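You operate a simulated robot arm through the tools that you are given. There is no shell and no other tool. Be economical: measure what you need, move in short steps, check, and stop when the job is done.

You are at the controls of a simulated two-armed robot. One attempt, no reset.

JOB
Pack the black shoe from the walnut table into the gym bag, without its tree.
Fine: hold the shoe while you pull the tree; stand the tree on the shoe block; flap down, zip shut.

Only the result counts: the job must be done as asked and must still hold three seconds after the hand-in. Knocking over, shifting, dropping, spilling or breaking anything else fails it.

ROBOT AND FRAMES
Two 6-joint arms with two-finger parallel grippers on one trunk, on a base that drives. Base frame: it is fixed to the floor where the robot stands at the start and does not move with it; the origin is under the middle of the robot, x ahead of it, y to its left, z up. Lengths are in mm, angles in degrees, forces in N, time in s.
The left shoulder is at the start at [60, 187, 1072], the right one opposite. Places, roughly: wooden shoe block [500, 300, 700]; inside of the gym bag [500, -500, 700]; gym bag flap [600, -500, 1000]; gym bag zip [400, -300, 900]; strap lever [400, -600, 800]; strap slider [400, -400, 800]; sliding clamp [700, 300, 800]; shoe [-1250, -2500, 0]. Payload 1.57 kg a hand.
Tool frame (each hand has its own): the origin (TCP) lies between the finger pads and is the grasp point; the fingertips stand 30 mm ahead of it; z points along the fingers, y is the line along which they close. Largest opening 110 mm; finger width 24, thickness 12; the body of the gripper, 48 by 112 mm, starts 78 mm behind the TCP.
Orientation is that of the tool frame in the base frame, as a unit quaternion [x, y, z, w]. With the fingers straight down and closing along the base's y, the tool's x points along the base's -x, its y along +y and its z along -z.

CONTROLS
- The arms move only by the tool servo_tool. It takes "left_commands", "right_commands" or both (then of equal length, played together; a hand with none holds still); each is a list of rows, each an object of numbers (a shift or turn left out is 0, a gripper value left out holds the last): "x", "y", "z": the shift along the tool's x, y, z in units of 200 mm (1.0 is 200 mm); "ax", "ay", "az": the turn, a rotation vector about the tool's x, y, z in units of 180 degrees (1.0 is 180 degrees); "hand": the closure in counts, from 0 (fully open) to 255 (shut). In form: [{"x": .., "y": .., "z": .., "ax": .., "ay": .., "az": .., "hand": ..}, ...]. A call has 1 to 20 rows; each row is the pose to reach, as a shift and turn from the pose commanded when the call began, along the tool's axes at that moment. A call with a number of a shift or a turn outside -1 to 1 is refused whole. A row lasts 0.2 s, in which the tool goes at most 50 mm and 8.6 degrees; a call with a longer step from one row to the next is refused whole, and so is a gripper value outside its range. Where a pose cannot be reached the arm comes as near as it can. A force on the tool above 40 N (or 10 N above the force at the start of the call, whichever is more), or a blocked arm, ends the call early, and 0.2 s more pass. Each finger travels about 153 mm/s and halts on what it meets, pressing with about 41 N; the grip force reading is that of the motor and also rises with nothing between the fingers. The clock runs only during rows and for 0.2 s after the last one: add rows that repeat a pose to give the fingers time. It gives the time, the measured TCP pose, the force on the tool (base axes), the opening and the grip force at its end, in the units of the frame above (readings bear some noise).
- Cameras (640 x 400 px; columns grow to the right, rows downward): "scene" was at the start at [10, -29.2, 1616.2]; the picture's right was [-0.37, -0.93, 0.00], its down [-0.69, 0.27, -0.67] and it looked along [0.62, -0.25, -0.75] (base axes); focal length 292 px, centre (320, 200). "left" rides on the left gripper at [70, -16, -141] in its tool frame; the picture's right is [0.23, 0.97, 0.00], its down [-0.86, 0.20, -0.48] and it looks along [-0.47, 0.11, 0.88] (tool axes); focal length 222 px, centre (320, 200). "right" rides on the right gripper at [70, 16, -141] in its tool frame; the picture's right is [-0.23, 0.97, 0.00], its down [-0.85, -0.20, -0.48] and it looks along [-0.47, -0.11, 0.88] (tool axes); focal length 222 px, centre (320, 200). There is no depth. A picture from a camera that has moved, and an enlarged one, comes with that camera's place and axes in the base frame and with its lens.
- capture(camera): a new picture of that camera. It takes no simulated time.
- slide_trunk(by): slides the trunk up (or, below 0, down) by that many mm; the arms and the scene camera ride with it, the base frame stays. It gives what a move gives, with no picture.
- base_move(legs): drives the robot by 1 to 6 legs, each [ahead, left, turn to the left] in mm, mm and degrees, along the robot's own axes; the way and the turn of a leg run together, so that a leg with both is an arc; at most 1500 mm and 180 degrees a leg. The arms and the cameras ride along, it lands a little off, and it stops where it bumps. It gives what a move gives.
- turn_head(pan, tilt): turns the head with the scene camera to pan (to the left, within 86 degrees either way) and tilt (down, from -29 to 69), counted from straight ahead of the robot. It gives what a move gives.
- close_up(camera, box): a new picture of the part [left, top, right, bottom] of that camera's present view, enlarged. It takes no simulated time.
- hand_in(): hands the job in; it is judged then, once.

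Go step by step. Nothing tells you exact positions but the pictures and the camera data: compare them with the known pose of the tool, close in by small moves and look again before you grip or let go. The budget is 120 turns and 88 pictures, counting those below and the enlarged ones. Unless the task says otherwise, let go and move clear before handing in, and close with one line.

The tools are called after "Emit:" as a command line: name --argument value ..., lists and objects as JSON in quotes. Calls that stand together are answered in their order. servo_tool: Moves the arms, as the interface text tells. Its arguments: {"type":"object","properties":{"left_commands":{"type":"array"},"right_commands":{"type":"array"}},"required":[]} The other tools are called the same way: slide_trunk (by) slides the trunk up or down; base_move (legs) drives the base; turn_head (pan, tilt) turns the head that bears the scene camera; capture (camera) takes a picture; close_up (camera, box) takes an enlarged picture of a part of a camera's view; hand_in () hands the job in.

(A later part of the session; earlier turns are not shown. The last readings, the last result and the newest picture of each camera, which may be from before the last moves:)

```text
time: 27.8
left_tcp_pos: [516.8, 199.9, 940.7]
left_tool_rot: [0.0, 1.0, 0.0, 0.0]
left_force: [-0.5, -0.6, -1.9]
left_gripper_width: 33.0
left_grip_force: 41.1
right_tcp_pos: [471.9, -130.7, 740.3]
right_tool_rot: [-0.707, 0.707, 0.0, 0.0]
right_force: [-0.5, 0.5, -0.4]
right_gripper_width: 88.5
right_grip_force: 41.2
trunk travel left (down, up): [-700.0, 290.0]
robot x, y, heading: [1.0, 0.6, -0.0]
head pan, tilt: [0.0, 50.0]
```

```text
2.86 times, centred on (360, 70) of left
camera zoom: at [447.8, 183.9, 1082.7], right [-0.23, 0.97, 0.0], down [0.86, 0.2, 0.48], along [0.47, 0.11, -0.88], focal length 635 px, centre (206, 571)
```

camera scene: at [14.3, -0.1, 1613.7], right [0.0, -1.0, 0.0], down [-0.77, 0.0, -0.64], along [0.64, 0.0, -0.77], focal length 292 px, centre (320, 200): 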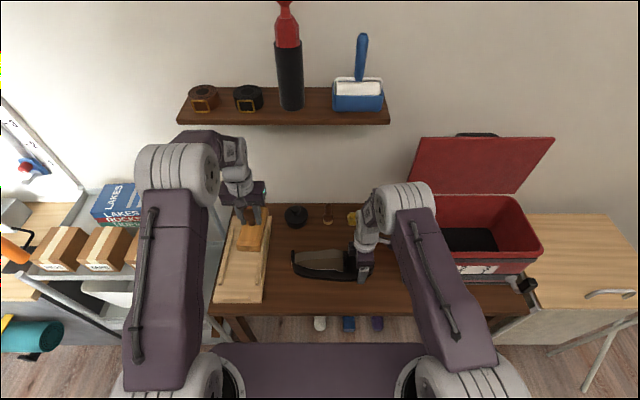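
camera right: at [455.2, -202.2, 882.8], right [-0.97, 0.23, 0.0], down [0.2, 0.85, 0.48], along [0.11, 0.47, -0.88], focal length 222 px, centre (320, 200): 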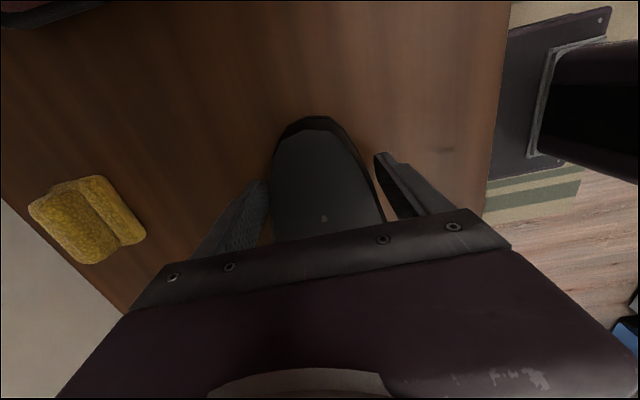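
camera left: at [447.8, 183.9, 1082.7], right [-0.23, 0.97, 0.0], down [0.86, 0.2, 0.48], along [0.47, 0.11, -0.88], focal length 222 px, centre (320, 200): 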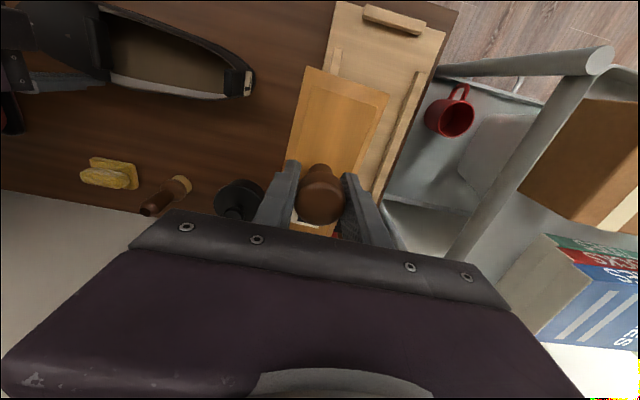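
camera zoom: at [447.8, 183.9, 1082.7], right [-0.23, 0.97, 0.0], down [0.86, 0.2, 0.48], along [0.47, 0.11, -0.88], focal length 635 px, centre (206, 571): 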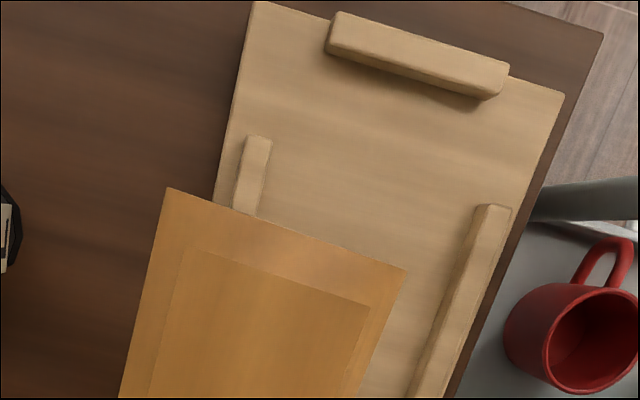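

The gap between rails is y 203–311, centre 257; the tree is about 64 wide and spans x≈439–597 as held. Moving to y=257 and lowering close to the board.

Emit:
servo_tool --left_commands '[{"y": 0.15}, {"y": 0.285}, {"y": 0.285, "z": 0.15}, {"y": 0.285, "z": 0.3}, {"y": 0.285, "z": 0.45}, {"y": 0.285, "z": 0.57}, {"y": 0.285, "z": 0.57}]'

Emit:
close_up --camera "scene" --box '[192, 180, 320, 310]'

```text
time: 29.4
left_tcp_pos: [518.3, 255.6, 826.1]
left_tool_rot: [0.0, 1.0, 0.0, 0.0]
left_force: [-0.3, -0.1, -1.3]
left_gripper_width: 33.0
left_grip_force: 40.9
right_tcp_pos: [472.9, -131.4, 741.3]
right_tool_rot: [0.707, -0.707, 0.0, 0.0]
right_force: [-0.5, -0.7, -0.1]
right_gripper_width: 88.6
right_grip_force: 41.1
trunk travel left (down, up): [-700.0, 290.0]
robot x, y, heading: [5.1, -0.1, 0.1]
head pan, tilt: [0.0, 50.0]
```

```text
3.08 times, centred on (256, 245) of scene
camera zoom: at [14.3, -0.1, 1613.7], right [0.0, -1.0, 0.0], down [-0.77, 0.0, -0.64], along [0.64, 0.0, -0.77], focal length 898 px, centre (517, 62)
```

zoom: 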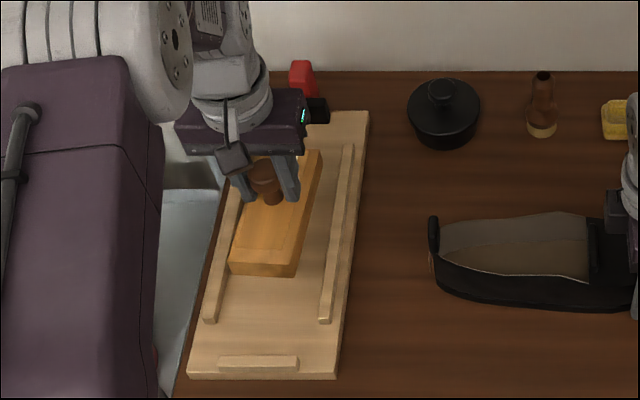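

Well centred between the rails. Lowering gently until contact.

Emit:
servo_tool --left_commands '[{"z": 0.03}, {"z": 0.055}, {"z": 0.08}, {"z": 0.08}]'

Emit:
close_up --camera "scene" --box '[222, 220, 286, 290]'

```text
time: 30.4
left_tcp_pos: [518.3, 255.9, 810.2]
left_tool_rot: [0.0, 1.0, 0.001, 0.0]
left_force: [0.5, 0.6, -0.7]
left_gripper_width: 33.0
left_grip_force: 40.8
right_tcp_pos: [472.3, -132.0, 741.0]
right_tool_rot: [-0.707, 0.707, 0.001, 0.0]
right_force: [0.4, -0.3, -0.3]
right_gripper_width: 88.5
right_grip_force: 41.1
trunk travel left (down, up): [-700.0, 290.0]
robot x, y, heading: [-2.3, -2.3, -0.2]
head pan, tilt: [0.0, 50.0]
```

```text
5.71 times, centred on (254, 255) of scene
camera zoom: at [14.3, -0.2, 1613.7], right [0.0, -1.0, 0.0], down [-0.77, 0.0, -0.64], along [0.64, 0.0, -0.77], focal length 1667 px, centre (697, -114)
```

zoom: 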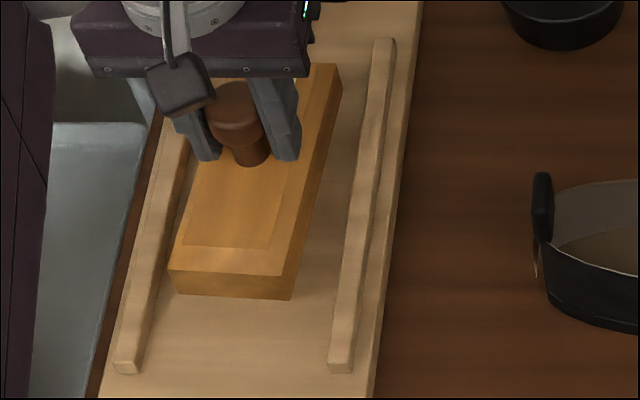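

Tree's actually at y≈231–296; shift 6 mm toward −y and keep lowering gently.

Emit:
servo_tool --left_commands '[{"y": -0.03}, {"y": -0.03, "z": 0.015}, {"y": -0.03, "z": 0.03}, {"y": -0.03, "z": 0.045}, {"y": -0.03, "z": 0.045}]'

Emit:
servo_tool --left_commands '[{"z": 0.015}, {"z": 0.03}, {"z": 0.03}]'

```text
time: 31.6
left_tcp_pos: [517.4, 250.6, 802.6]
left_tool_rot: [0.0, 1.0, 0.0, 0.001]
left_force: [-1.0, -1.8, 8.9]
left_gripper_width: 33.2
left_grip_force: 40.9
right_tcp_pos: [472.1, -132.4, 740.5]
right_tool_rot: [-0.707, 0.708, 0.0, 0.0]
right_force: [0.6, 0.1, -0.1]
right_gripper_width: 88.0
right_grip_force: 41.4
trunk travel left (down, up): [-700.0, 290.0]
robot x, y, heading: [1.4, -1.9, 0.3]
head pan, tilt: [0.0, 50.0]
```

```text
time: 32.5
left_tcp_pos: [517.0, 251.2, 799.1]
left_tool_rot: [0.0, 1.0, 0.001, 0.002]
left_force: [-7.2, -1.0, 25.7]
left_gripper_width: 33.0
left_grip_force: 40.6
right_tcp_pos: [470.9, -132.1, 741.0]
right_tool_rot: [-0.707, 0.707, 0.0, 0.001]
right_force: [0.6, 0.8, -4.4]
right_gripper_width: 88.2
right_grip_force: 41.0
trunk travel left (down, up): [-700.0, 290.0]
robot x, y, heading: [-0.6, -1.5, -0.2]
head pan, tilt: [0.0, 50.0]
stopped in row 3 (left hand): the force on the tool passed its limit (the readings are from after the stop); the commanded pose is now the measured one
```

Contact with the board at about z=802. Easing up 2 mm and checking that it sits flat before releasing.

Emit:
servo_tool --left_commands '[{"z": -0.01}, {"z": -0.01}]'

Emit:
close_up --camera "scene" --box '[222, 220, 286, 290]'

Emit:
close_up --camera "left" --box '[240, 0, 460, 240]'

```text
time: 33.1
left_tcp_pos: [516.6, 250.1, 799.9]
left_tool_rot: [-0.001, 1.0, 0.001, 0.003]
left_force: [-3.8, -3.2, 12.5]
left_gripper_width: 32.9
left_grip_force: 40.9
right_tcp_pos: [471.9, -131.4, 740.2]
right_tool_rot: [0.707, -0.707, 0.0, -0.001]
right_force: [-0.9, 0.3, -4.7]
right_gripper_width: 88.2
right_grip_force: 40.7
trunk travel left (down, up): [-700.0, 290.0]
robot x, y, heading: [-0.8, 3.9, -0.1]
head pan, tilt: [0.0, 50.0]
```

```text
5.71 times, centred on (254, 255) of scene
camera zoom: at [11.6, -1.7, 1613.6], right [0.0, -1.0, 0.0], down [-0.77, 0.0, -0.64], along [0.64, 0.0, -0.77], focal length 1667 px, centre (697, -114)
```

zoom: 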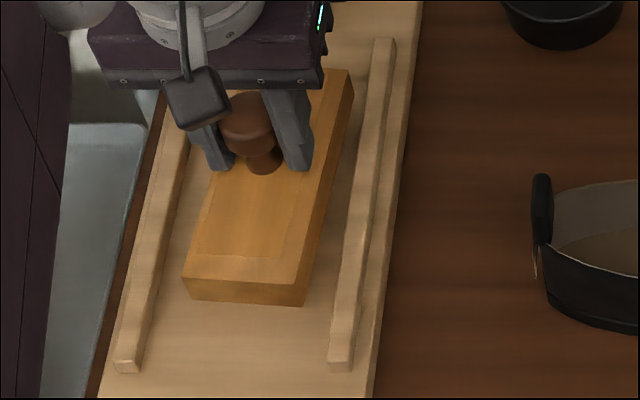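

```text
1.67 times, centred on (350, 120) of left
camera zoom: at [445.9, 234.3, 941.5], right [-0.23, 0.97, 0.0], down [0.85, 0.2, 0.48], along [0.47, 0.11, -0.88], focal length 370 px, centre (270, 333)
```

zoom: 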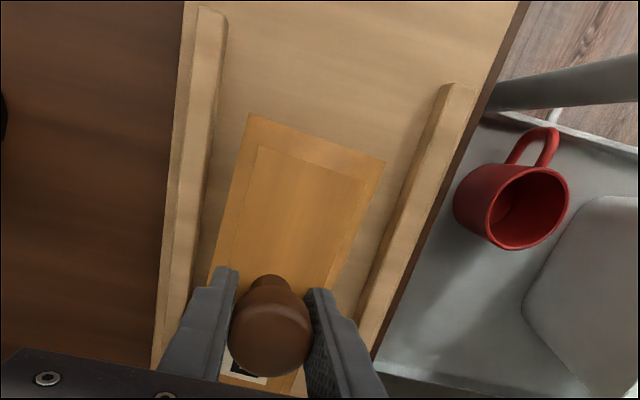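

The tree sits flat on the board between the rails. Releasing and rising.

Emit:
servo_tool --left_commands '[{"z": -0.008}, {"z": -0.008, "hand": 90}, {"z": -0.008, "hand": 60}, {"z": -0.008, "hand": 60}, {"z": -0.1, "hand": 60}, {"z": -0.3}, {"z": -0.5}, {"z": -0.7}, {"z": -0.9}, {"z": -0.9}]'

Emit:
capture --camera "left"

Emit:
capture --camera "scene"

```text
time: 35.3
left_tcp_pos: [518.8, 251.5, 980.8]
left_tool_rot: [0.0, 1.0, 0.0, 0.001]
left_force: [0.5, -0.3, -0.3]
left_gripper_width: 84.0
left_grip_force: 0.1
right_tcp_pos: [472.5, -132.4, 740.9]
right_tool_rot: [-0.707, 0.707, 0.0, 0.0]
right_force: [-0.7, -0.8, -1.0]
right_gripper_width: 88.2
right_grip_force: 41.4
trunk travel left (down, up): [-700.0, 290.0]
robot x, y, heading: [-1.3, 0.7, 0.1]
head pan, tilt: [0.0, 50.0]
```

```text
42 pictures are left
camera left: at [447.1, 235.4, 1122.2], right [-0.23, 0.97, 0.0], down [0.85, 0.2, 0.48], along [0.47, 0.11, -0.88], focal length 222 px, centre (320, 200)
```

left: 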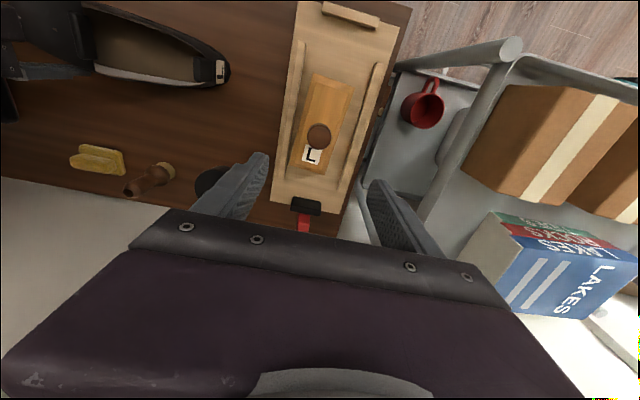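

```text
41 pictures are left
camera scene: at [13.8, -0.4, 1613.7], right [0.0, -1.0, 0.0], down [-0.77, 0.0, -0.64], along [0.64, 0.0, -0.77], focal length 292 px, centre (320, 200)
```

scene: 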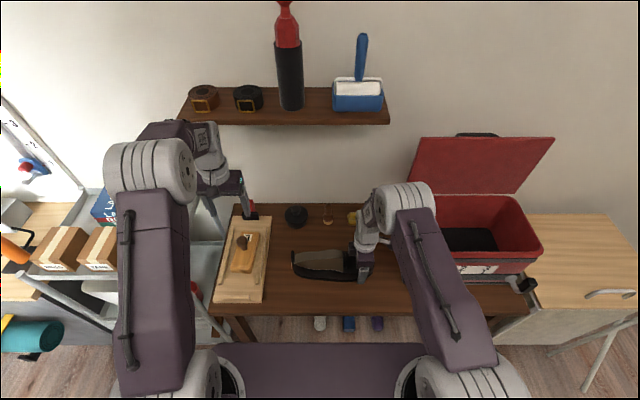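

The tree stands on the block. Now I'll re-grip the shoe near its middle and inspect the bag.

Emit:
servo_tool --right_commands '[{"hand": 0}, {"hand": 0}, {"x": -0.07}, {"x": -0.14}, {"x": -0.21}, {"x": -0.25}, {"x": -0.25}, {"x": -0.25, "hand": 120}, {"x": -0.25, "hand": 255}, {"x": -0.25, "hand": 255}, {"x": -0.25, "hand": 255}]'

Emit:
close_up --camera "scene" --box '[380, 120, 580, 300]'

Emit:
close_up --camera "scene" --box '[270, 200, 400, 300]'

```text
time: 37.7
left_tcp_pos: [518.0, 251.3, 980.3]
left_tool_rot: [0.0, 1.0, 0.0, 0.001]
left_force: [0.2, -0.4, -0.5]
left_gripper_width: 83.8
left_grip_force: 0.0
right_tcp_pos: [471.8, -80.8, 739.9]
right_tool_rot: [0.707, -0.707, 0.0, 0.0]
right_force: [0.8, 0.7, 0.7]
right_gripper_width: 88.8
right_grip_force: 40.9
trunk travel left (down, up): [-700.0, 290.0]
robot x, y, heading: [0.3, -0.9, 0.1]
head pan, tilt: [0.0, 50.0]
```

```text
2.22 times, centred on (480, 210) of scene
camera zoom: at [14.1, 0.0, 1613.7], right [0.0, -1.0, 0.0], down [-0.77, 0.0, -0.64], along [0.64, 0.0, -0.77], focal length 648 px, centre (-36, 178)
```

zoom: 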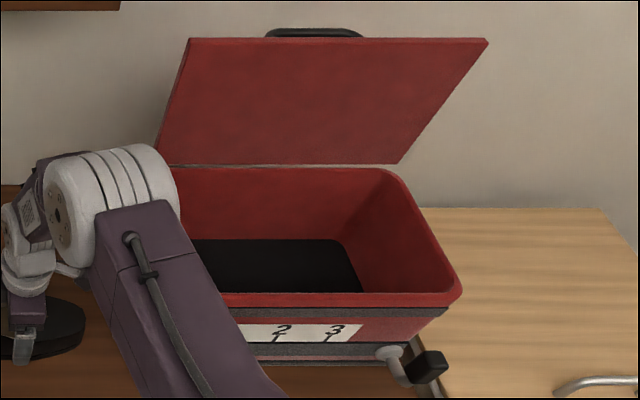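

```text
4.00 times, centred on (335, 250) of scene
camera zoom: at [14.1, 0.0, 1613.7], right [0.0, -1.0, 0.0], down [-0.77, 0.0, -0.64], along [0.64, 0.0, -0.77], focal length 1167 px, centre (260, 0)
```

zoom: 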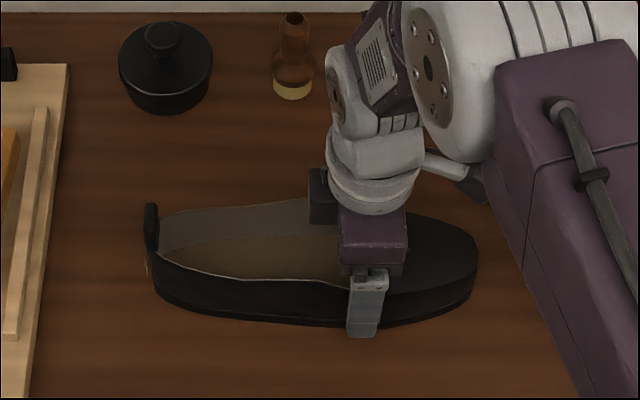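

Shoe gripped at its middle (y≈−81). The bag rim is roughly x 425–625, y −225…−617, z≈900. Lifting the shoe now and checking that it hangs level.

Emit:
servo_tool --right_commands '[{"z": -0.05}, {"z": -0.15}, {"z": -0.3}, {"z": -0.45}, {"z": -0.6}, {"z": -0.75}, {"z": -0.75}]'

Emit:
slide_trunk --by 110

Emit:
capture --camera "scene"

Emit:
capture --camera "right"

```text
time: 39.3
left_tcp_pos: [518.5, 252.0, 979.6]
left_tool_rot: [0.0, 1.0, 0.001, 0.001]
left_force: [-0.1, -0.7, 0.2]
left_gripper_width: 84.3
left_grip_force: 0.0
right_tcp_pos: [471.0, -83.6, 891.4]
right_tool_rot: [-0.707, 0.708, 0.001, 0.0]
right_force: [-0.3, 0.9, -4.9]
right_gripper_width: 88.9
right_grip_force: 40.8
trunk travel left (down, up): [-700.0, 290.0]
robot x, y, heading: [-1.3, -2.7, -0.2]
head pan, tilt: [0.0, 50.0]
```

```text
time: 40.7
left_tcp_pos: [518.1, 253.0, 1090.2]
left_tool_rot: [0.0, 1.0, 0.001, 0.0]
left_force: [-0.3, -1.3, 0.5]
left_gripper_width: 84.2
left_grip_force: 0.1
right_tcp_pos: [469.6, -82.8, 999.5]
right_tool_rot: [0.707, -0.707, 0.0, 0.0]
right_force: [0.7, 0.3, -4.4]
right_gripper_width: 88.9
right_grip_force: 41.5
trunk travel left (down, up): [-810.0, 180.0]
robot x, y, heading: [-0.9, 0.9, 0.1]
head pan, tilt: [0.0, 50.0]
```

```text
38 pictures are left
camera scene: at [14.8, -0.1, 1723.6], right [0.0, -1.0, 0.0], down [-0.77, 0.0, -0.64], along [0.64, 0.0, -0.77], focal length 292 px, centre (320, 200)
```

scene: 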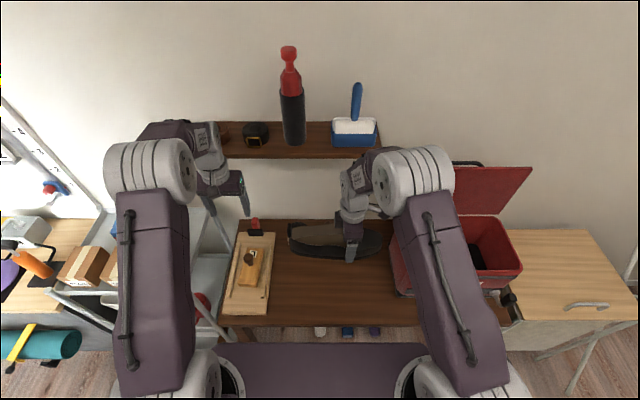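

```text
37 pictures are left
camera right: at [453.2, -153.4, 1143.3], right [-0.97, 0.23, 0.0], down [0.2, 0.86, 0.48], along [0.11, 0.47, -0.88], focal length 222 px, centre (320, 200)
```

right: 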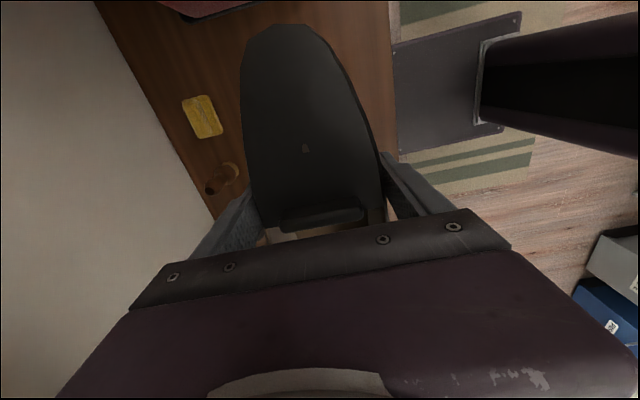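

The shoe hangs level. Carrying it over the bag in two moves, at 955+ mm underside height.

Emit:
servo_tool --right_commands '[{"x": 0.19, "y": -0.05}, {"x": 0.38, "y": -0.1}, {"x": 0.57, "y": -0.15}, {"x": 0.76, "y": -0.2}, {"x": 0.95, "y": -0.25}, {"x": 0.95, "y": -0.25}]'

Emit:
servo_tool --right_commands '[{"x": 0.19}, {"x": 0.38}, {"x": 0.57}, {"x": 0.75}, {"x": 0.85}, {"x": 0.85}]'

Emit:
capture --camera "scene"

Emit:
capture --camera "right"

```text
time: 42.1
left_tcp_pos: [517.5, 253.1, 1089.0]
left_tool_rot: [0.0, 1.0, 0.0, 0.001]
left_force: [0.2, -0.1, -0.9]
left_gripper_width: 84.4
left_grip_force: 0.1
right_tcp_pos: [520.2, -275.4, 1000.5]
right_tool_rot: [0.707, -0.707, 0.0, 0.0]
right_force: [0.3, -0.3, -4.6]
right_gripper_width: 89.0
right_grip_force: 40.8
trunk travel left (down, up): [-810.0, 180.0]
robot x, y, heading: [-0.3, -3.4, -0.3]
head pan, tilt: [0.0, 50.0]
```

```text
time: 43.5
left_tcp_pos: [518.0, 251.5, 1089.4]
left_tool_rot: [0.001, 1.0, 0.0, 0.001]
left_force: [0.9, 0.3, 0.2]
left_gripper_width: 84.0
left_grip_force: 0.1
right_tcp_pos: [517.9, -444.6, 1000.8]
right_tool_rot: [-0.707, 0.707, 0.0, 0.0]
right_force: [0.4, -0.3, -2.9]
right_gripper_width: 88.8
right_grip_force: 41.3
trunk travel left (down, up): [-810.0, 180.0]
robot x, y, heading: [0.3, -5.5, -0.0]
head pan, tilt: [0.0, 50.0]
```

```text
36 pictures are left
camera scene: at [14.7, 0.0, 1723.7], right [0.0, -1.0, 0.0], down [-0.77, 0.0, -0.64], along [0.64, 0.0, -0.77], focal length 292 px, centre (320, 200)
```

scene: 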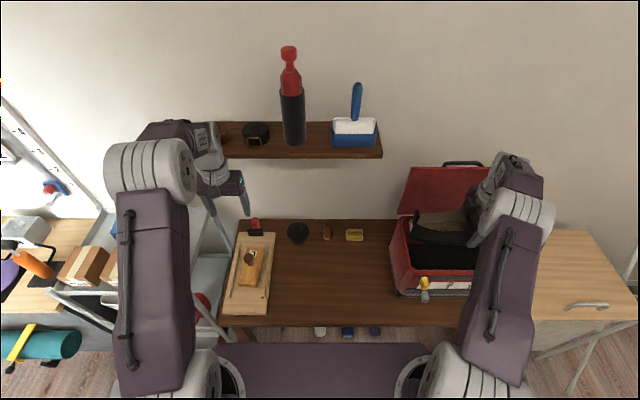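

```text
35 pictures are left
camera right: at [500.8, -514.2, 1143.1], right [-0.97, 0.23, 0.0], down [0.2, 0.86, 0.48], along [0.11, 0.47, -0.88], focal length 222 px, centre (320, 200)
```

right: 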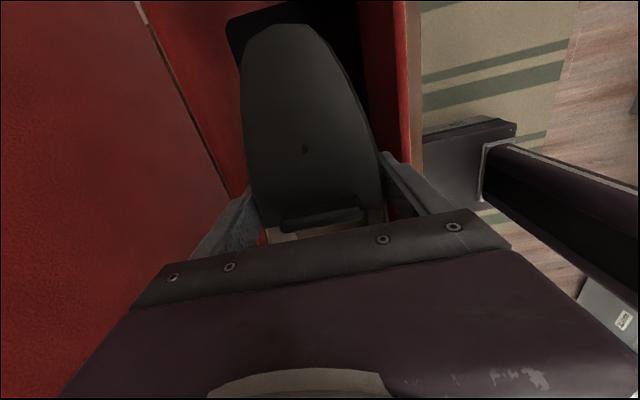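

The shoe is over the opening with x well centred. Checking the y-extents of the opening.

Emit:
close_up --camera "scene" --box '[380, 140, 570, 310]'

```text
2.35 times, centred on (475, 225) of scene
camera zoom: at [14.7, 0.0, 1723.7], right [0.0, -1.0, 0.0], down [-0.77, 0.0, -0.64], along [0.64, 0.0, -0.77], focal length 686 px, centre (-45, 141)
```

zoom: 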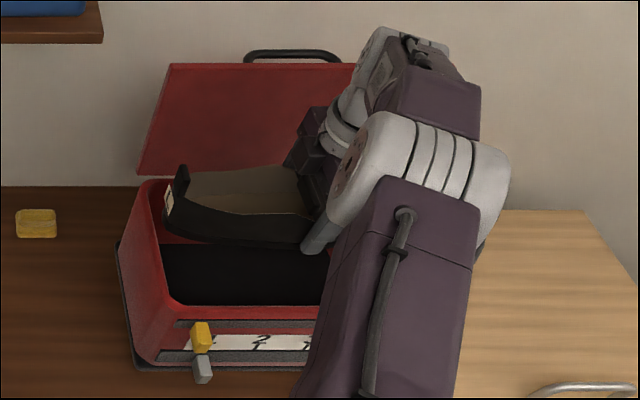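

The opening spans y≈−285…−608, so the TCP should be near y=−478 to centre the shoe. Shifting and lowering partway into the bag.

Emit:
servo_tool --right_commands '[{"x": 0.08, "y": -0.02}, {"x": 0.165, "y": -0.04}, {"x": 0.165, "y": -0.04, "z": 0.1}, {"x": 0.165, "y": -0.04, "z": 0.25}, {"x": 0.165, "y": -0.04, "z": 0.4}, {"x": 0.165, "y": -0.04, "z": 0.4}]'

Emit:
capture --camera "right"

Emit:
close_up --camera "scene" --box '[380, 140, 570, 310]'

```text
time: 44.9
left_tcp_pos: [518.6, 252.3, 1089.7]
left_tool_rot: [0.0, 1.0, 0.0, 0.001]
left_force: [-0.5, -0.1, 0.0]
left_gripper_width: 84.3
left_grip_force: 0.0
right_tcp_pos: [510.0, -466.7, 925.3]
right_tool_rot: [0.707, -0.707, 0.0, 0.001]
right_force: [0.3, -0.7, -4.3]
right_gripper_width: 88.9
right_grip_force: 41.0
right hand out of reach, approached as far as the arm can: row 2, 3, 4, 5, 6
trunk travel left (down, up): [-810.0, 180.0]
robot x, y, heading: [0.2, -1.5, -0.1]
head pan, tilt: [0.0, 50.0]
```

```text
33 pictures are left
camera right: at [492.2, -537.4, 1067.2], right [-0.97, 0.23, 0.0], down [0.2, 0.85, 0.48], along [0.11, 0.47, -0.88], focal length 222 px, centre (320, 200)
```

right: 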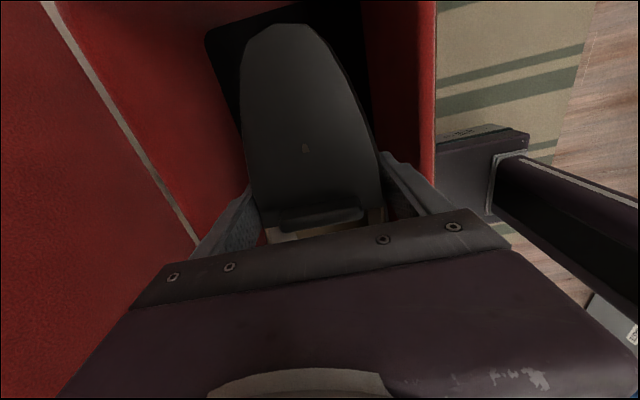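

```text
2.35 times, centred on (475, 225) of scene
camera zoom: at [14.2, -0.5, 1723.7], right [0.0, -1.0, 0.0], down [-0.77, 0.0, -0.64], along [0.64, 0.0, -0.77], focal length 686 px, centre (-45, 141)
```

zoom: 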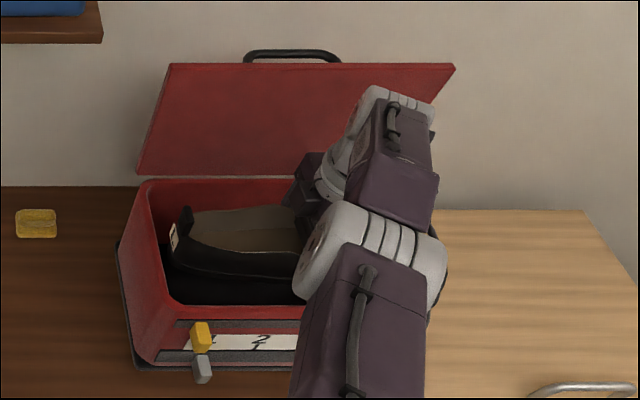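

The arm is at its reach limit here. I'll raise the shoe clear, pull the hand back, and drive the base 180 mm to the right.

Emit:
servo_tool --right_commands '[{"z": -0.2}, {"z": -0.4}, {"z": -0.4, "x": -0.2}, {"z": -0.4, "x": -0.4}, {"z": -0.4, "x": -0.6}, {"z": -0.4, "x": -0.8}, {"z": -0.4, "x": -0.8}]'

Emit:
base_move --legs '[[0, -190, 0]]'

Emit:
capture --camera "scene"

```text
time: 46.5
left_tcp_pos: [518.4, 251.7, 1089.6]
left_tool_rot: [0.0, 1.0, 0.001, -0.001]
left_force: [-1.0, 0.6, 0.0]
left_gripper_width: 84.4
left_grip_force: 0.0
right_tcp_pos: [508.3, -305.0, 1007.0]
right_tool_rot: [0.708, -0.707, 0.0, 0.0]
right_force: [-0.4, -0.2, -3.5]
right_gripper_width: 89.0
right_grip_force: 40.8
trunk travel left (down, up): [-810.0, 180.0]
robot x, y, heading: [1.0, -1.0, -0.1]
head pan, tilt: [0.0, 50.0]
```

```text
time: 48.0
left_tcp_pos: [517.6, 71.7, 1089.0]
left_tool_rot: [-0.003, 1.0, -0.001, -0.001]
left_force: [-0.3, 0.3, 0.2]
left_gripper_width: 84.2
left_grip_force: 0.1
right_tcp_pos: [509.3, -484.7, 1007.9]
right_tool_rot: [0.709, -0.705, 0.001, 0.0]
right_force: [0.7, 0.1, -3.6]
right_gripper_width: 88.7
right_grip_force: 40.5
trunk travel left (down, up): [-810.0, 180.0]
robot x, y, heading: [-0.6, -184.0, 0.4]
head pan, tilt: [0.0, 50.0]
```

```text
31 pictures are left
camera scene: at [15.2, -180.5, 1723.6], right [0.01, -1.0, 0.0], down [-0.77, -0.01, -0.64], along [0.64, 0.0, -0.77], focal length 292 px, centre (320, 200)
```

scene: 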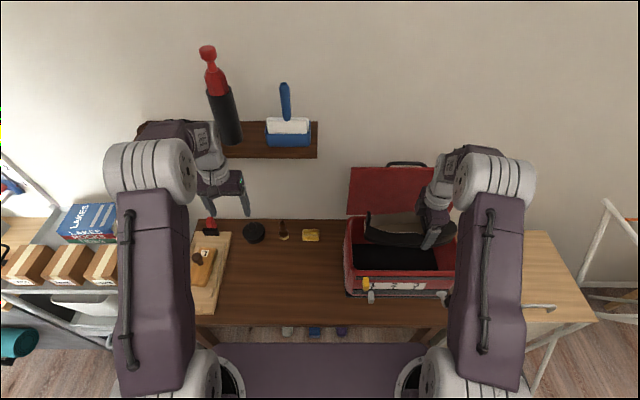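

The base moved and the whole bag is in view. A zoom to get accurate bag extents.

Emit:
close_up --camera "scene" --box '[330, 150, 490, 310]'

```text
2.50 times, centred on (410, 230) of scene
camera zoom: at [15.2, -180.5, 1723.6], right [0.01, -1.0, 0.0], down [-0.77, -0.01, -0.64], along [0.64, 0.0, -0.77], focal length 729 px, centre (95, 125)
```

zoom: 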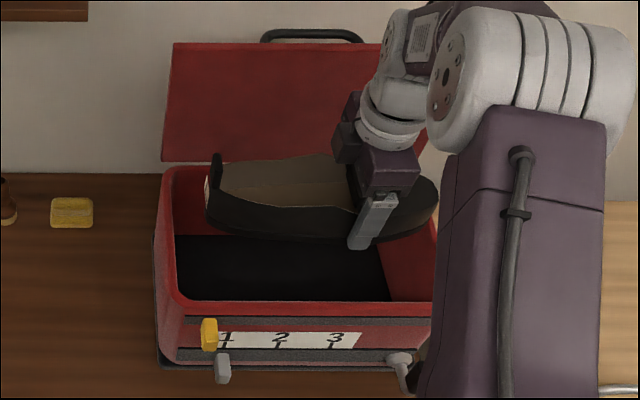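

Interior is about y −300…−600; the shoe as held spans TCP−108…+163, so y=−479 centres it. Shifting to x≈526 and lowering in stages.

Emit:
servo_tool --right_commands '[{"x": -0.03, "y": -0.085}, {"x": -0.03, "y": -0.085, "z": 0.15}, {"x": -0.03, "y": -0.085, "z": 0.3}, {"x": -0.03, "y": -0.085, "z": 0.45}, {"x": -0.03, "y": -0.085, "z": 0.6}, {"x": -0.03, "y": -0.085, "z": 0.7}, {"x": -0.03, "y": -0.085, "z": 0.7}]'

Emit:
close_up --camera "scene" --box '[330, 150, 490, 310]'

Emit:
capture --camera "right"

```text
time: 49.6
left_tcp_pos: [518.1, 69.3, 1089.4]
left_tool_rot: [-0.004, 1.0, 0.0, 0.0]
left_force: [-0.6, 0.0, -0.4]
left_gripper_width: 84.3
left_grip_force: 0.0
right_tcp_pos: [526.4, -480.1, 865.6]
right_tool_rot: [0.709, -0.706, 0.0, 0.0]
right_force: [0.8, -0.1, -4.5]
right_gripper_width: 89.0
right_grip_force: 40.9
trunk travel left (down, up): [-810.0, 180.0]
robot x, y, heading: [-0.6, -181.5, 0.5]
head pan, tilt: [0.0, 50.0]
```

```text
2.50 times, centred on (410, 230) of scene
camera zoom: at [15.1, -184.0, 1723.7], right [0.01, -1.0, 0.0], down [-0.77, 0.0, -0.64], along [0.64, 0.0, -0.77], focal length 729 px, centre (95, 125)
```

zoom: 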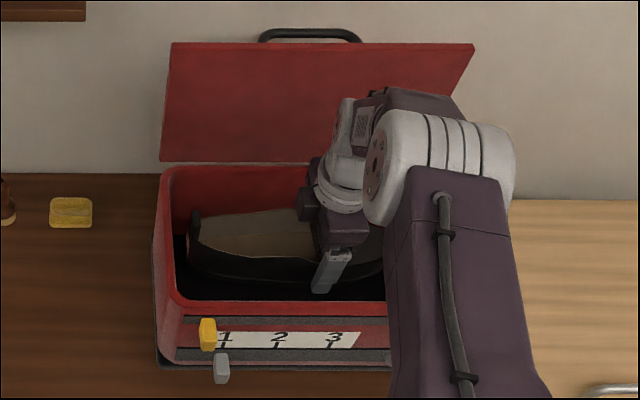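

```text
28 pictures are left
camera right: at [509.0, -549.3, 1008.7], right [-0.97, 0.22, 0.0], down [0.2, 0.86, 0.48], along [0.11, 0.47, -0.88], focal length 222 px, centre (320, 200)
```

right: 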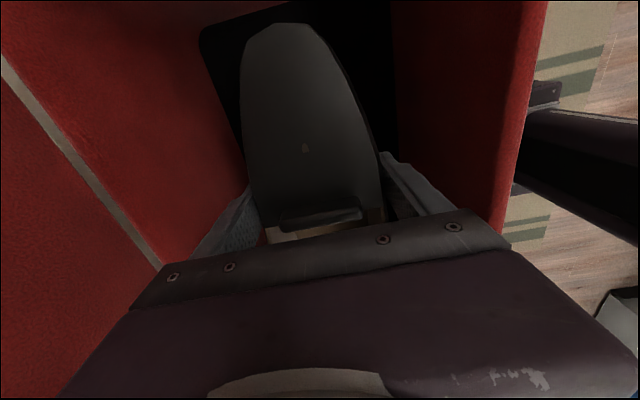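

Nicely inside. Continuing down, then creeping to the bag floor.

Emit:
servo_tool --right_commands '[{"z": 0.1}, {"z": 0.2}, {"z": 0.3}, {"z": 0.38}, {"z": 0.42}, {"z": 0.45}, {"z": 0.45}]'

Emit:
servo_tool --right_commands '[{"z": 0.015}, {"z": 0.03}, {"z": 0.045}, {"z": 0.06}, {"z": 0.06}]'

Emit:
close_up --camera "scene" --box '[330, 150, 490, 310]'

```text
time: 51.2
left_tcp_pos: [517.1, 69.9, 1089.2]
left_tool_rot: [-0.003, 1.0, 0.0, 0.0]
left_force: [0.1, 0.2, -0.4]
left_gripper_width: 84.2
left_grip_force: 0.0
right_tcp_pos: [522.1, -480.4, 777.4]
right_tool_rot: [0.709, -0.705, 0.0, 0.0]
right_force: [-0.4, -0.3, -3.7]
right_gripper_width: 88.9
right_grip_force: 41.3
right hand out of reach, approached as far as the arm can: row 6, 7
trunk travel left (down, up): [-810.0, 180.0]
robot x, y, heading: [-0.1, -181.8, 0.5]
head pan, tilt: [0.0, 50.0]
```

```text
time: 52.4
left_tcp_pos: [517.7, 71.5, 1089.9]
left_tool_rot: [-0.002, 1.0, 0.0, -0.001]
left_force: [0.1, -1.0, -0.4]
left_gripper_width: 84.4
left_grip_force: 0.1
right_tcp_pos: [518.6, -479.6, 768.3]
right_tool_rot: [0.71, -0.705, 0.0, 0.0]
right_force: [0.0, -0.4, -3.7]
right_gripper_width: 89.0
right_grip_force: 40.7
right hand out of reach, approached as far as the arm can: row 3, 4, 5
trunk travel left (down, up): [-810.0, 180.0]
robot x, y, heading: [-0.4, -185.4, 0.3]
head pan, tilt: [0.0, 50.0]
```

```text
2.50 times, centred on (410, 230) of scene
camera zoom: at [15.2, -184.5, 1723.7], right [0.01, -1.0, 0.0], down [-0.77, 0.0, -0.64], along [0.64, 0.0, -0.77], focal length 729 px, centre (95, 125)
```

zoom: 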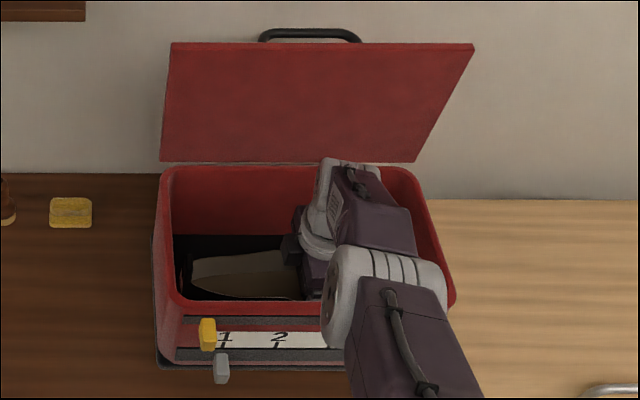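

The arm is near its reach limit with the shoe some 15 mm above the floor. Using small trunk slides for the rest, watching the forces.

Emit:
slide_trunk --by -7

Emit:
capture --camera "right"

```text
time: 53.0
left_tcp_pos: [518.1, 70.6, 1083.2]
left_tool_rot: [-0.003, 1.0, 0.0, 0.0]
left_force: [-0.1, 0.5, -0.2]
left_gripper_width: 84.3
left_grip_force: 0.1
right_tcp_pos: [517.6, -478.9, 761.6]
right_tool_rot: [0.709, -0.705, 0.0, 0.0]
right_force: [-0.2, -0.1, -3.6]
right_gripper_width: 88.7
right_grip_force: 41.2
trunk travel left (down, up): [-803.0, 187.0]
robot x, y, heading: [1.8, -186.5, 0.2]
head pan, tilt: [0.0, 50.0]
```

```text
26 pictures are left
camera right: at [501.7, -549.5, 903.7], right [-0.97, 0.22, 0.0], down [0.2, 0.86, 0.48], along [0.11, 0.47, -0.88], focal length 222 px, centre (320, 200)
```

right: 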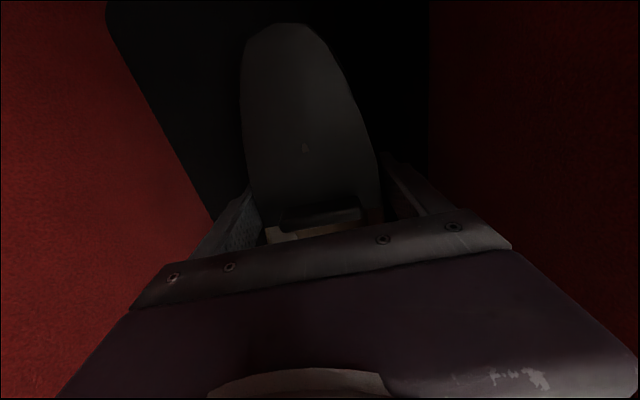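

Emit:
slide_trunk --by -5

Emit:
slide_trunk --by -4

```text
time: 53.5
left_tcp_pos: [517.4, 69.1, 1078.3]
left_tool_rot: [-0.003, 1.0, 0.0, 0.0]
left_force: [0.3, -0.3, -0.6]
left_gripper_width: 84.1
left_grip_force: 0.0
right_tcp_pos: [519.1, -479.0, 756.2]
right_tool_rot: [0.709, -0.705, 0.0, 0.001]
right_force: [-0.4, -0.5, -5.0]
right_gripper_width: 89.1
right_grip_force: 40.5
trunk travel left (down, up): [-798.0, 192.0]
robot x, y, heading: [0.3, -187.9, 0.1]
head pan, tilt: [0.0, 50.0]
```

```text
time: 54.1
left_tcp_pos: [515.7, 71.3, 1075.3]
left_tool_rot: [-0.002, 1.0, 0.001, 0.0]
left_force: [0.2, 0.5, -0.9]
left_gripper_width: 84.4
left_grip_force: 0.1
right_tcp_pos: [518.0, -477.9, 754.2]
right_tool_rot: [0.708, -0.706, 0.001, -0.002]
right_force: [-0.6, -2.2, 11.8]
right_gripper_width: 88.8
right_grip_force: 40.8
trunk travel left (down, up): [-794.0, 196.0]
robot x, y, heading: [1.4, -184.5, 0.1]
head pan, tilt: [0.0, 50.0]
```

Contact: the shoe rests on the bag floor (11.8 N up). Releasing and rising straight out.

Emit:
servo_tool --right_commands '[{"hand": 20}, {"hand": 15}, {"hand": 15}, {"z": -0.1}, {"z": -0.25}, {"z": -0.45}, {"z": -0.65}, {"z": -0.85}, {"z": -1.0}, {"z": -1.0}]'

Emit:
slide_trunk --by 120

Emit:
capture --camera "right"

Emit:
close_up --camera "scene" --box '[330, 150, 490, 310]'

```text
time: 56.3
left_tcp_pos: [517.6, 69.9, 1073.7]
left_tool_rot: [-0.003, 1.0, 0.0, 0.001]
left_force: [-0.2, 0.2, -0.3]
left_gripper_width: 83.9
left_grip_force: 0.0
right_tcp_pos: [520.0, -477.2, 951.3]
right_tool_rot: [0.709, -0.705, 0.0, 0.001]
right_force: [-0.2, -0.5, -0.4]
right_gripper_width: 103.6
right_grip_force: 0.0
trunk travel left (down, up): [-794.0, 196.0]
robot x, y, heading: [0.3, -184.9, 0.3]
head pan, tilt: [0.0, 50.0]
```

```text
time: 57.8
left_tcp_pos: [516.7, 70.8, 1194.4]
left_tool_rot: [-0.003, 1.0, 0.0, 0.001]
left_force: [0.7, -0.1, 0.1]
left_gripper_width: 84.3
left_grip_force: 0.1
right_tcp_pos: [518.4, -478.2, 1071.9]
right_tool_rot: [0.709, -0.706, -0.001, -0.001]
right_force: [0.5, 0.7, 0.2]
right_gripper_width: 103.5
right_grip_force: 0.2
trunk travel left (down, up): [-914.0, 76.0]
robot x, y, heading: [-1.0, -183.0, 0.4]
head pan, tilt: [0.0, 50.0]
```

```text
25 pictures are left
camera right: at [502.8, -548.5, 1213.1], right [-0.97, 0.22, 0.0], down [0.2, 0.86, 0.48], along [0.11, 0.47, -0.88], focal length 222 px, centre (320, 200)
```

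right: 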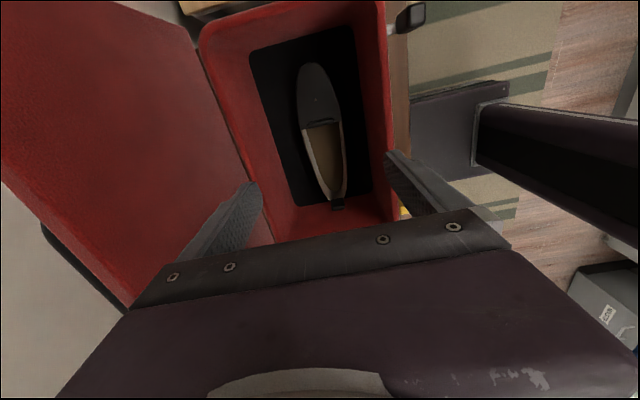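

```text
2.50 times, centred on (410, 230) of scene
camera zoom: at [14.6, -184.2, 1827.6], right [0.01, -1.0, 0.0], down [-0.77, 0.0, -0.64], along [0.64, 0.0, -0.77], focal length 729 px, centre (95, 125)
```

zoom: 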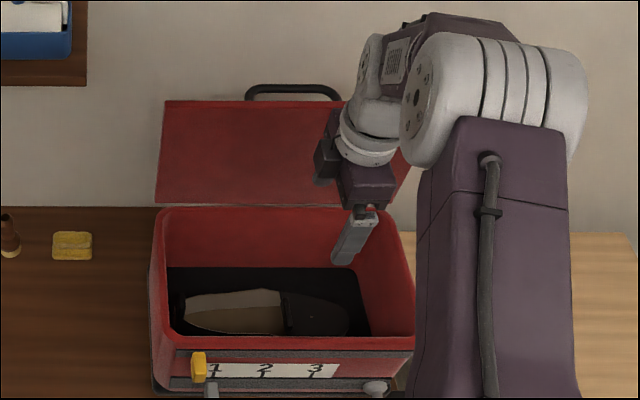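

The shoe lies in the bag, no tree. Next the flap: its top edge is near x≈668, z≈1098, hinge near x≈631, z≈905, leaning slightly back. I'll pre-position the right hand, tilted 30° forward, above the edge left of the handle (y≈−335).

Emit:
servo_tool --right_commands '[{"z": -0.13, "hand": 0}, {"z": -0.26, "y": -0.05, "x": -0.1}, {"x": -0.22, "y": -0.13, "z": -0.39, "ax": 0.04}, {"x": -0.36, "y": -0.23, "z": -0.39, "ax": 0.08}, {"x": -0.5, "y": -0.36, "z": -0.39, "ax": 0.12}, {"x": -0.62, "y": -0.48, "z": -0.39, "ax": 0.16}, {"x": -0.715, "y": -0.6, "z": -0.39, "ax": 0.167}, {"x": -0.715, "y": -0.6, "z": -0.39, "ax": 0.167}]'

Emit:
capture --camera "right"

Emit:
close_up --camera "scene" --box '[330, 130, 490, 290]'

```text
time: 59.6
left_tcp_pos: [517.5, 69.1, 1193.7]
left_tool_rot: [-0.003, 1.0, 0.0, 0.0]
left_force: [-0.1, 0.2, -0.2]
left_gripper_width: 84.1
left_grip_force: 0.1
right_tcp_pos: [638.6, -333.3, 1147.1]
right_tool_rot: [0.685, -0.681, 0.183, -0.184]
right_force: [-0.8, -0.9, 1.3]
right_gripper_width: 110.0
right_grip_force: 0.1
trunk travel left (down, up): [-914.0, 76.0]
robot x, y, heading: [-0.5, -183.4, 0.6]
head pan, tilt: [0.0, 50.0]
```

```text
23 pictures are left
camera right: at [553.6, -403.7, 1261.4], right [-0.84, 0.22, -0.49], down [-0.07, 0.85, 0.51], along [0.53, 0.47, -0.71], focal length 222 px, centre (320, 200)
```

right: 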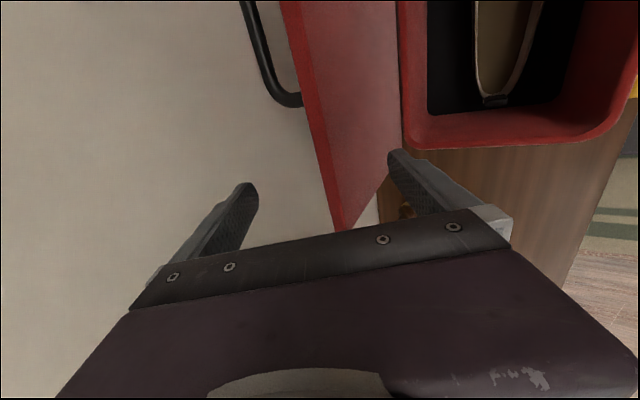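

```text
2.50 times, centred on (410, 210) of scene
camera zoom: at [14.8, -184.5, 1827.7], right [0.01, -1.0, 0.0], down [-0.77, 0.0, -0.64], along [0.64, 0.0, -0.77], focal length 729 px, centre (95, 175)
```

zoom: 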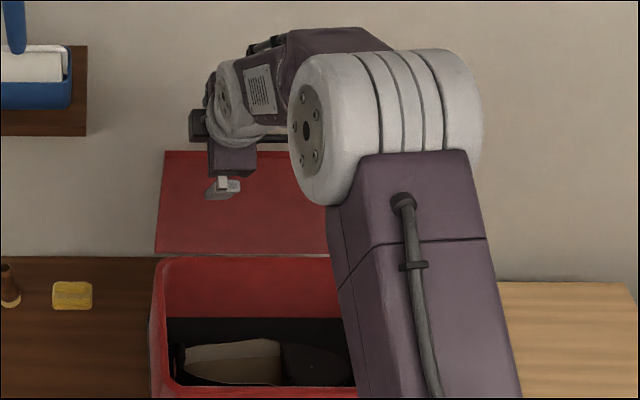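

The flap edge runs between the fingers (edge ≈ x 650, z 1113, nearly upright). I'll shift 15 mm away from the zip pull's y, advance 40 mm so the fingers straddle the edge, and narrow the opening to 80.

Emit:
servo_tool --right_commands '[{"x": 0.075}, {"x": 0.075, "z": 0.1}, {"x": 0.075, "z": 0.2}, {"x": 0.075, "z": 0.2, "hand": 70}, {"x": 0.075, "z": 0.2, "hand": 70}]'

Emit:
capture --camera "right"

```text
time: 60.8
left_tcp_pos: [516.9, 70.8, 1194.6]
left_tool_rot: [-0.003, 1.0, 0.0, 0.002]
left_force: [-0.3, -0.3, 0.8]
left_gripper_width: 84.3
left_grip_force: 0.0
right_tcp_pos: [658.9, -351.0, 1111.1]
right_tool_rot: [0.684, -0.682, 0.182, -0.184]
right_force: [0.0, 0.3, 0.6]
right_gripper_width: 79.7
right_grip_force: 0.0
trunk travel left (down, up): [-914.0, 76.0]
robot x, y, heading: [-2.3, -182.3, 0.1]
head pan, tilt: [0.0, 50.0]
```

```text
21 pictures are left
camera right: at [573.2, -421.9, 1226.7], right [-0.84, 0.22, -0.49], down [-0.07, 0.85, 0.51], along [0.53, 0.47, -0.71], focal length 222 px, centre (320, 200)
```

right: 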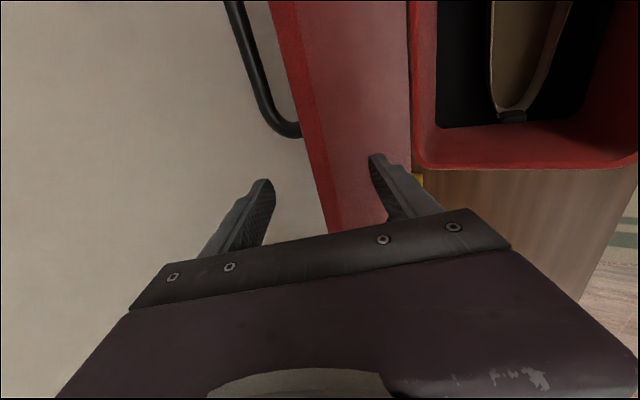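

The straddle is good (edge about mid-gap, 20 mm above the TCP). Swinging the flap forward along its arc, first to about 30°.

Emit:
servo_tool --right_commands '[{"y": 0.105, "z": -0.038}, {"y": 0.21, "z": -0.075}, {"y": 0.3, "z": -0.11}, {"y": 0.39, "z": -0.15}, {"y": 0.477, "z": -0.183}, {"y": 0.57, "z": -0.195}, {"y": 0.67, "z": -0.21}, {"y": 0.762, "z": -0.22}, {"y": 0.762, "z": -0.22}]'

Emit:
capture --camera "right"

Emit:
capture --camera "scene"

```text
time: 62.8
left_tcp_pos: [517.6, 70.8, 1193.8]
left_tool_rot: [-0.002, 1.0, 0.0, 0.001]
left_force: [-0.2, -0.6, -0.3]
left_gripper_width: 83.9
left_grip_force: 0.0
right_tcp_pos: [504.5, -349.4, 1077.5]
right_tool_rot: [0.685, -0.681, 0.183, -0.184]
right_force: [-0.4, 0.8, -1.5]
right_gripper_width: 79.9
right_grip_force: 0.1
right hand out of reach, approached as far as the arm can: row 3, 4, 5
trunk travel left (down, up): [-914.0, 76.0]
robot x, y, heading: [0.7, -183.8, 0.1]
head pan, tilt: [0.0, 50.0]
```

```text
20 pictures are left
camera right: at [418.9, -419.8, 1192.1], right [-0.84, 0.22, -0.49], down [-0.07, 0.85, 0.51], along [0.53, 0.47, -0.71], focal length 222 px, centre (320, 200)
```

right: 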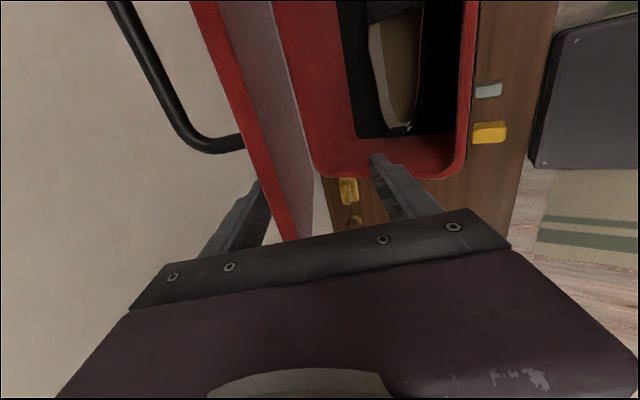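

```text
19 pictures are left
camera scene: at [14.5, -183.9, 1827.7], right [0.01, -1.0, 0.0], down [-0.77, 0.0, -0.64], along [0.64, 0.0, -0.77], focal length 292 px, centre (320, 200)
```

scene: 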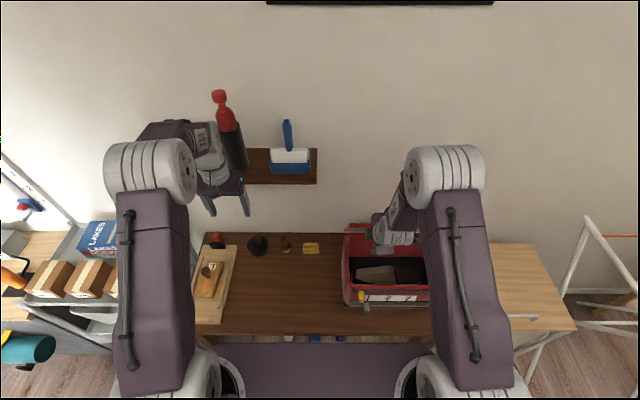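

The flap follows the rear finger without falling. Continuing along the arc to about 60°.

Emit:
servo_tool --right_commands '[{"y": 0.11, "z": 0.015}, {"y": 0.22, "z": 0.035}, {"y": 0.333, "z": 0.056}, {"y": 0.42, "z": 0.09}, {"y": 0.51, "z": 0.13}, {"y": 0.6, "z": 0.168}, {"y": 0.6, "z": 0.168}]'

Emit:
capture --camera "right"

Emit:
close_up --camera "scene" --box '[320, 190, 480, 350]'

```text
time: 64.4
left_tcp_pos: [516.8, 70.4, 1194.7]
left_tool_rot: [-0.003, 1.0, 0.0, 0.001]
left_force: [-1.4, 0.1, 0.2]
left_gripper_width: 84.2
left_grip_force: 0.0
right_tcp_pos: [418.4, -347.9, 985.7]
right_tool_rot: [0.684, -0.681, 0.183, -0.183]
right_force: [0.3, 0.1, -0.2]
right_gripper_width: 79.8
right_grip_force: 0.1
trunk travel left (down, up): [-914.0, 76.0]
robot x, y, heading: [1.7, -183.6, 0.3]
head pan, tilt: [0.0, 50.0]
```

```text
18 pictures are left
camera right: at [332.6, -419.1, 1101.8], right [-0.84, 0.22, -0.49], down [-0.07, 0.85, 0.51], along [0.53, 0.47, -0.71], focal length 222 px, centre (320, 200)
```

right: 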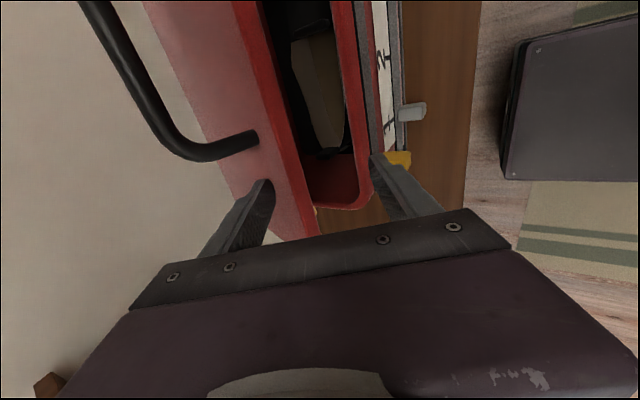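

```text
2.50 times, centred on (400, 270) of scene
camera zoom: at [14.3, -184.1, 1827.7], right [0.01, -1.0, 0.0], down [-0.77, 0.0, -0.64], along [0.64, 0.0, -0.77], focal length 729 px, centre (120, 25)
```

zoom: 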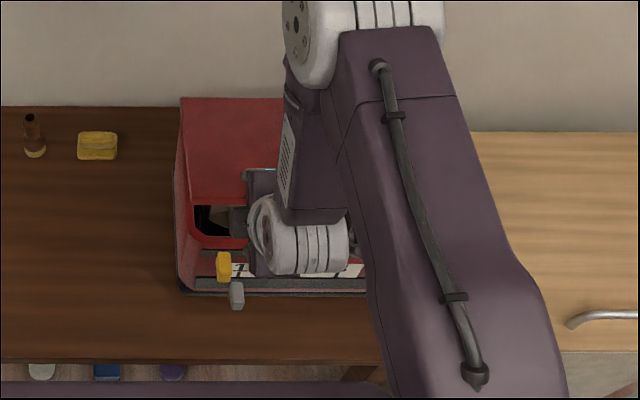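

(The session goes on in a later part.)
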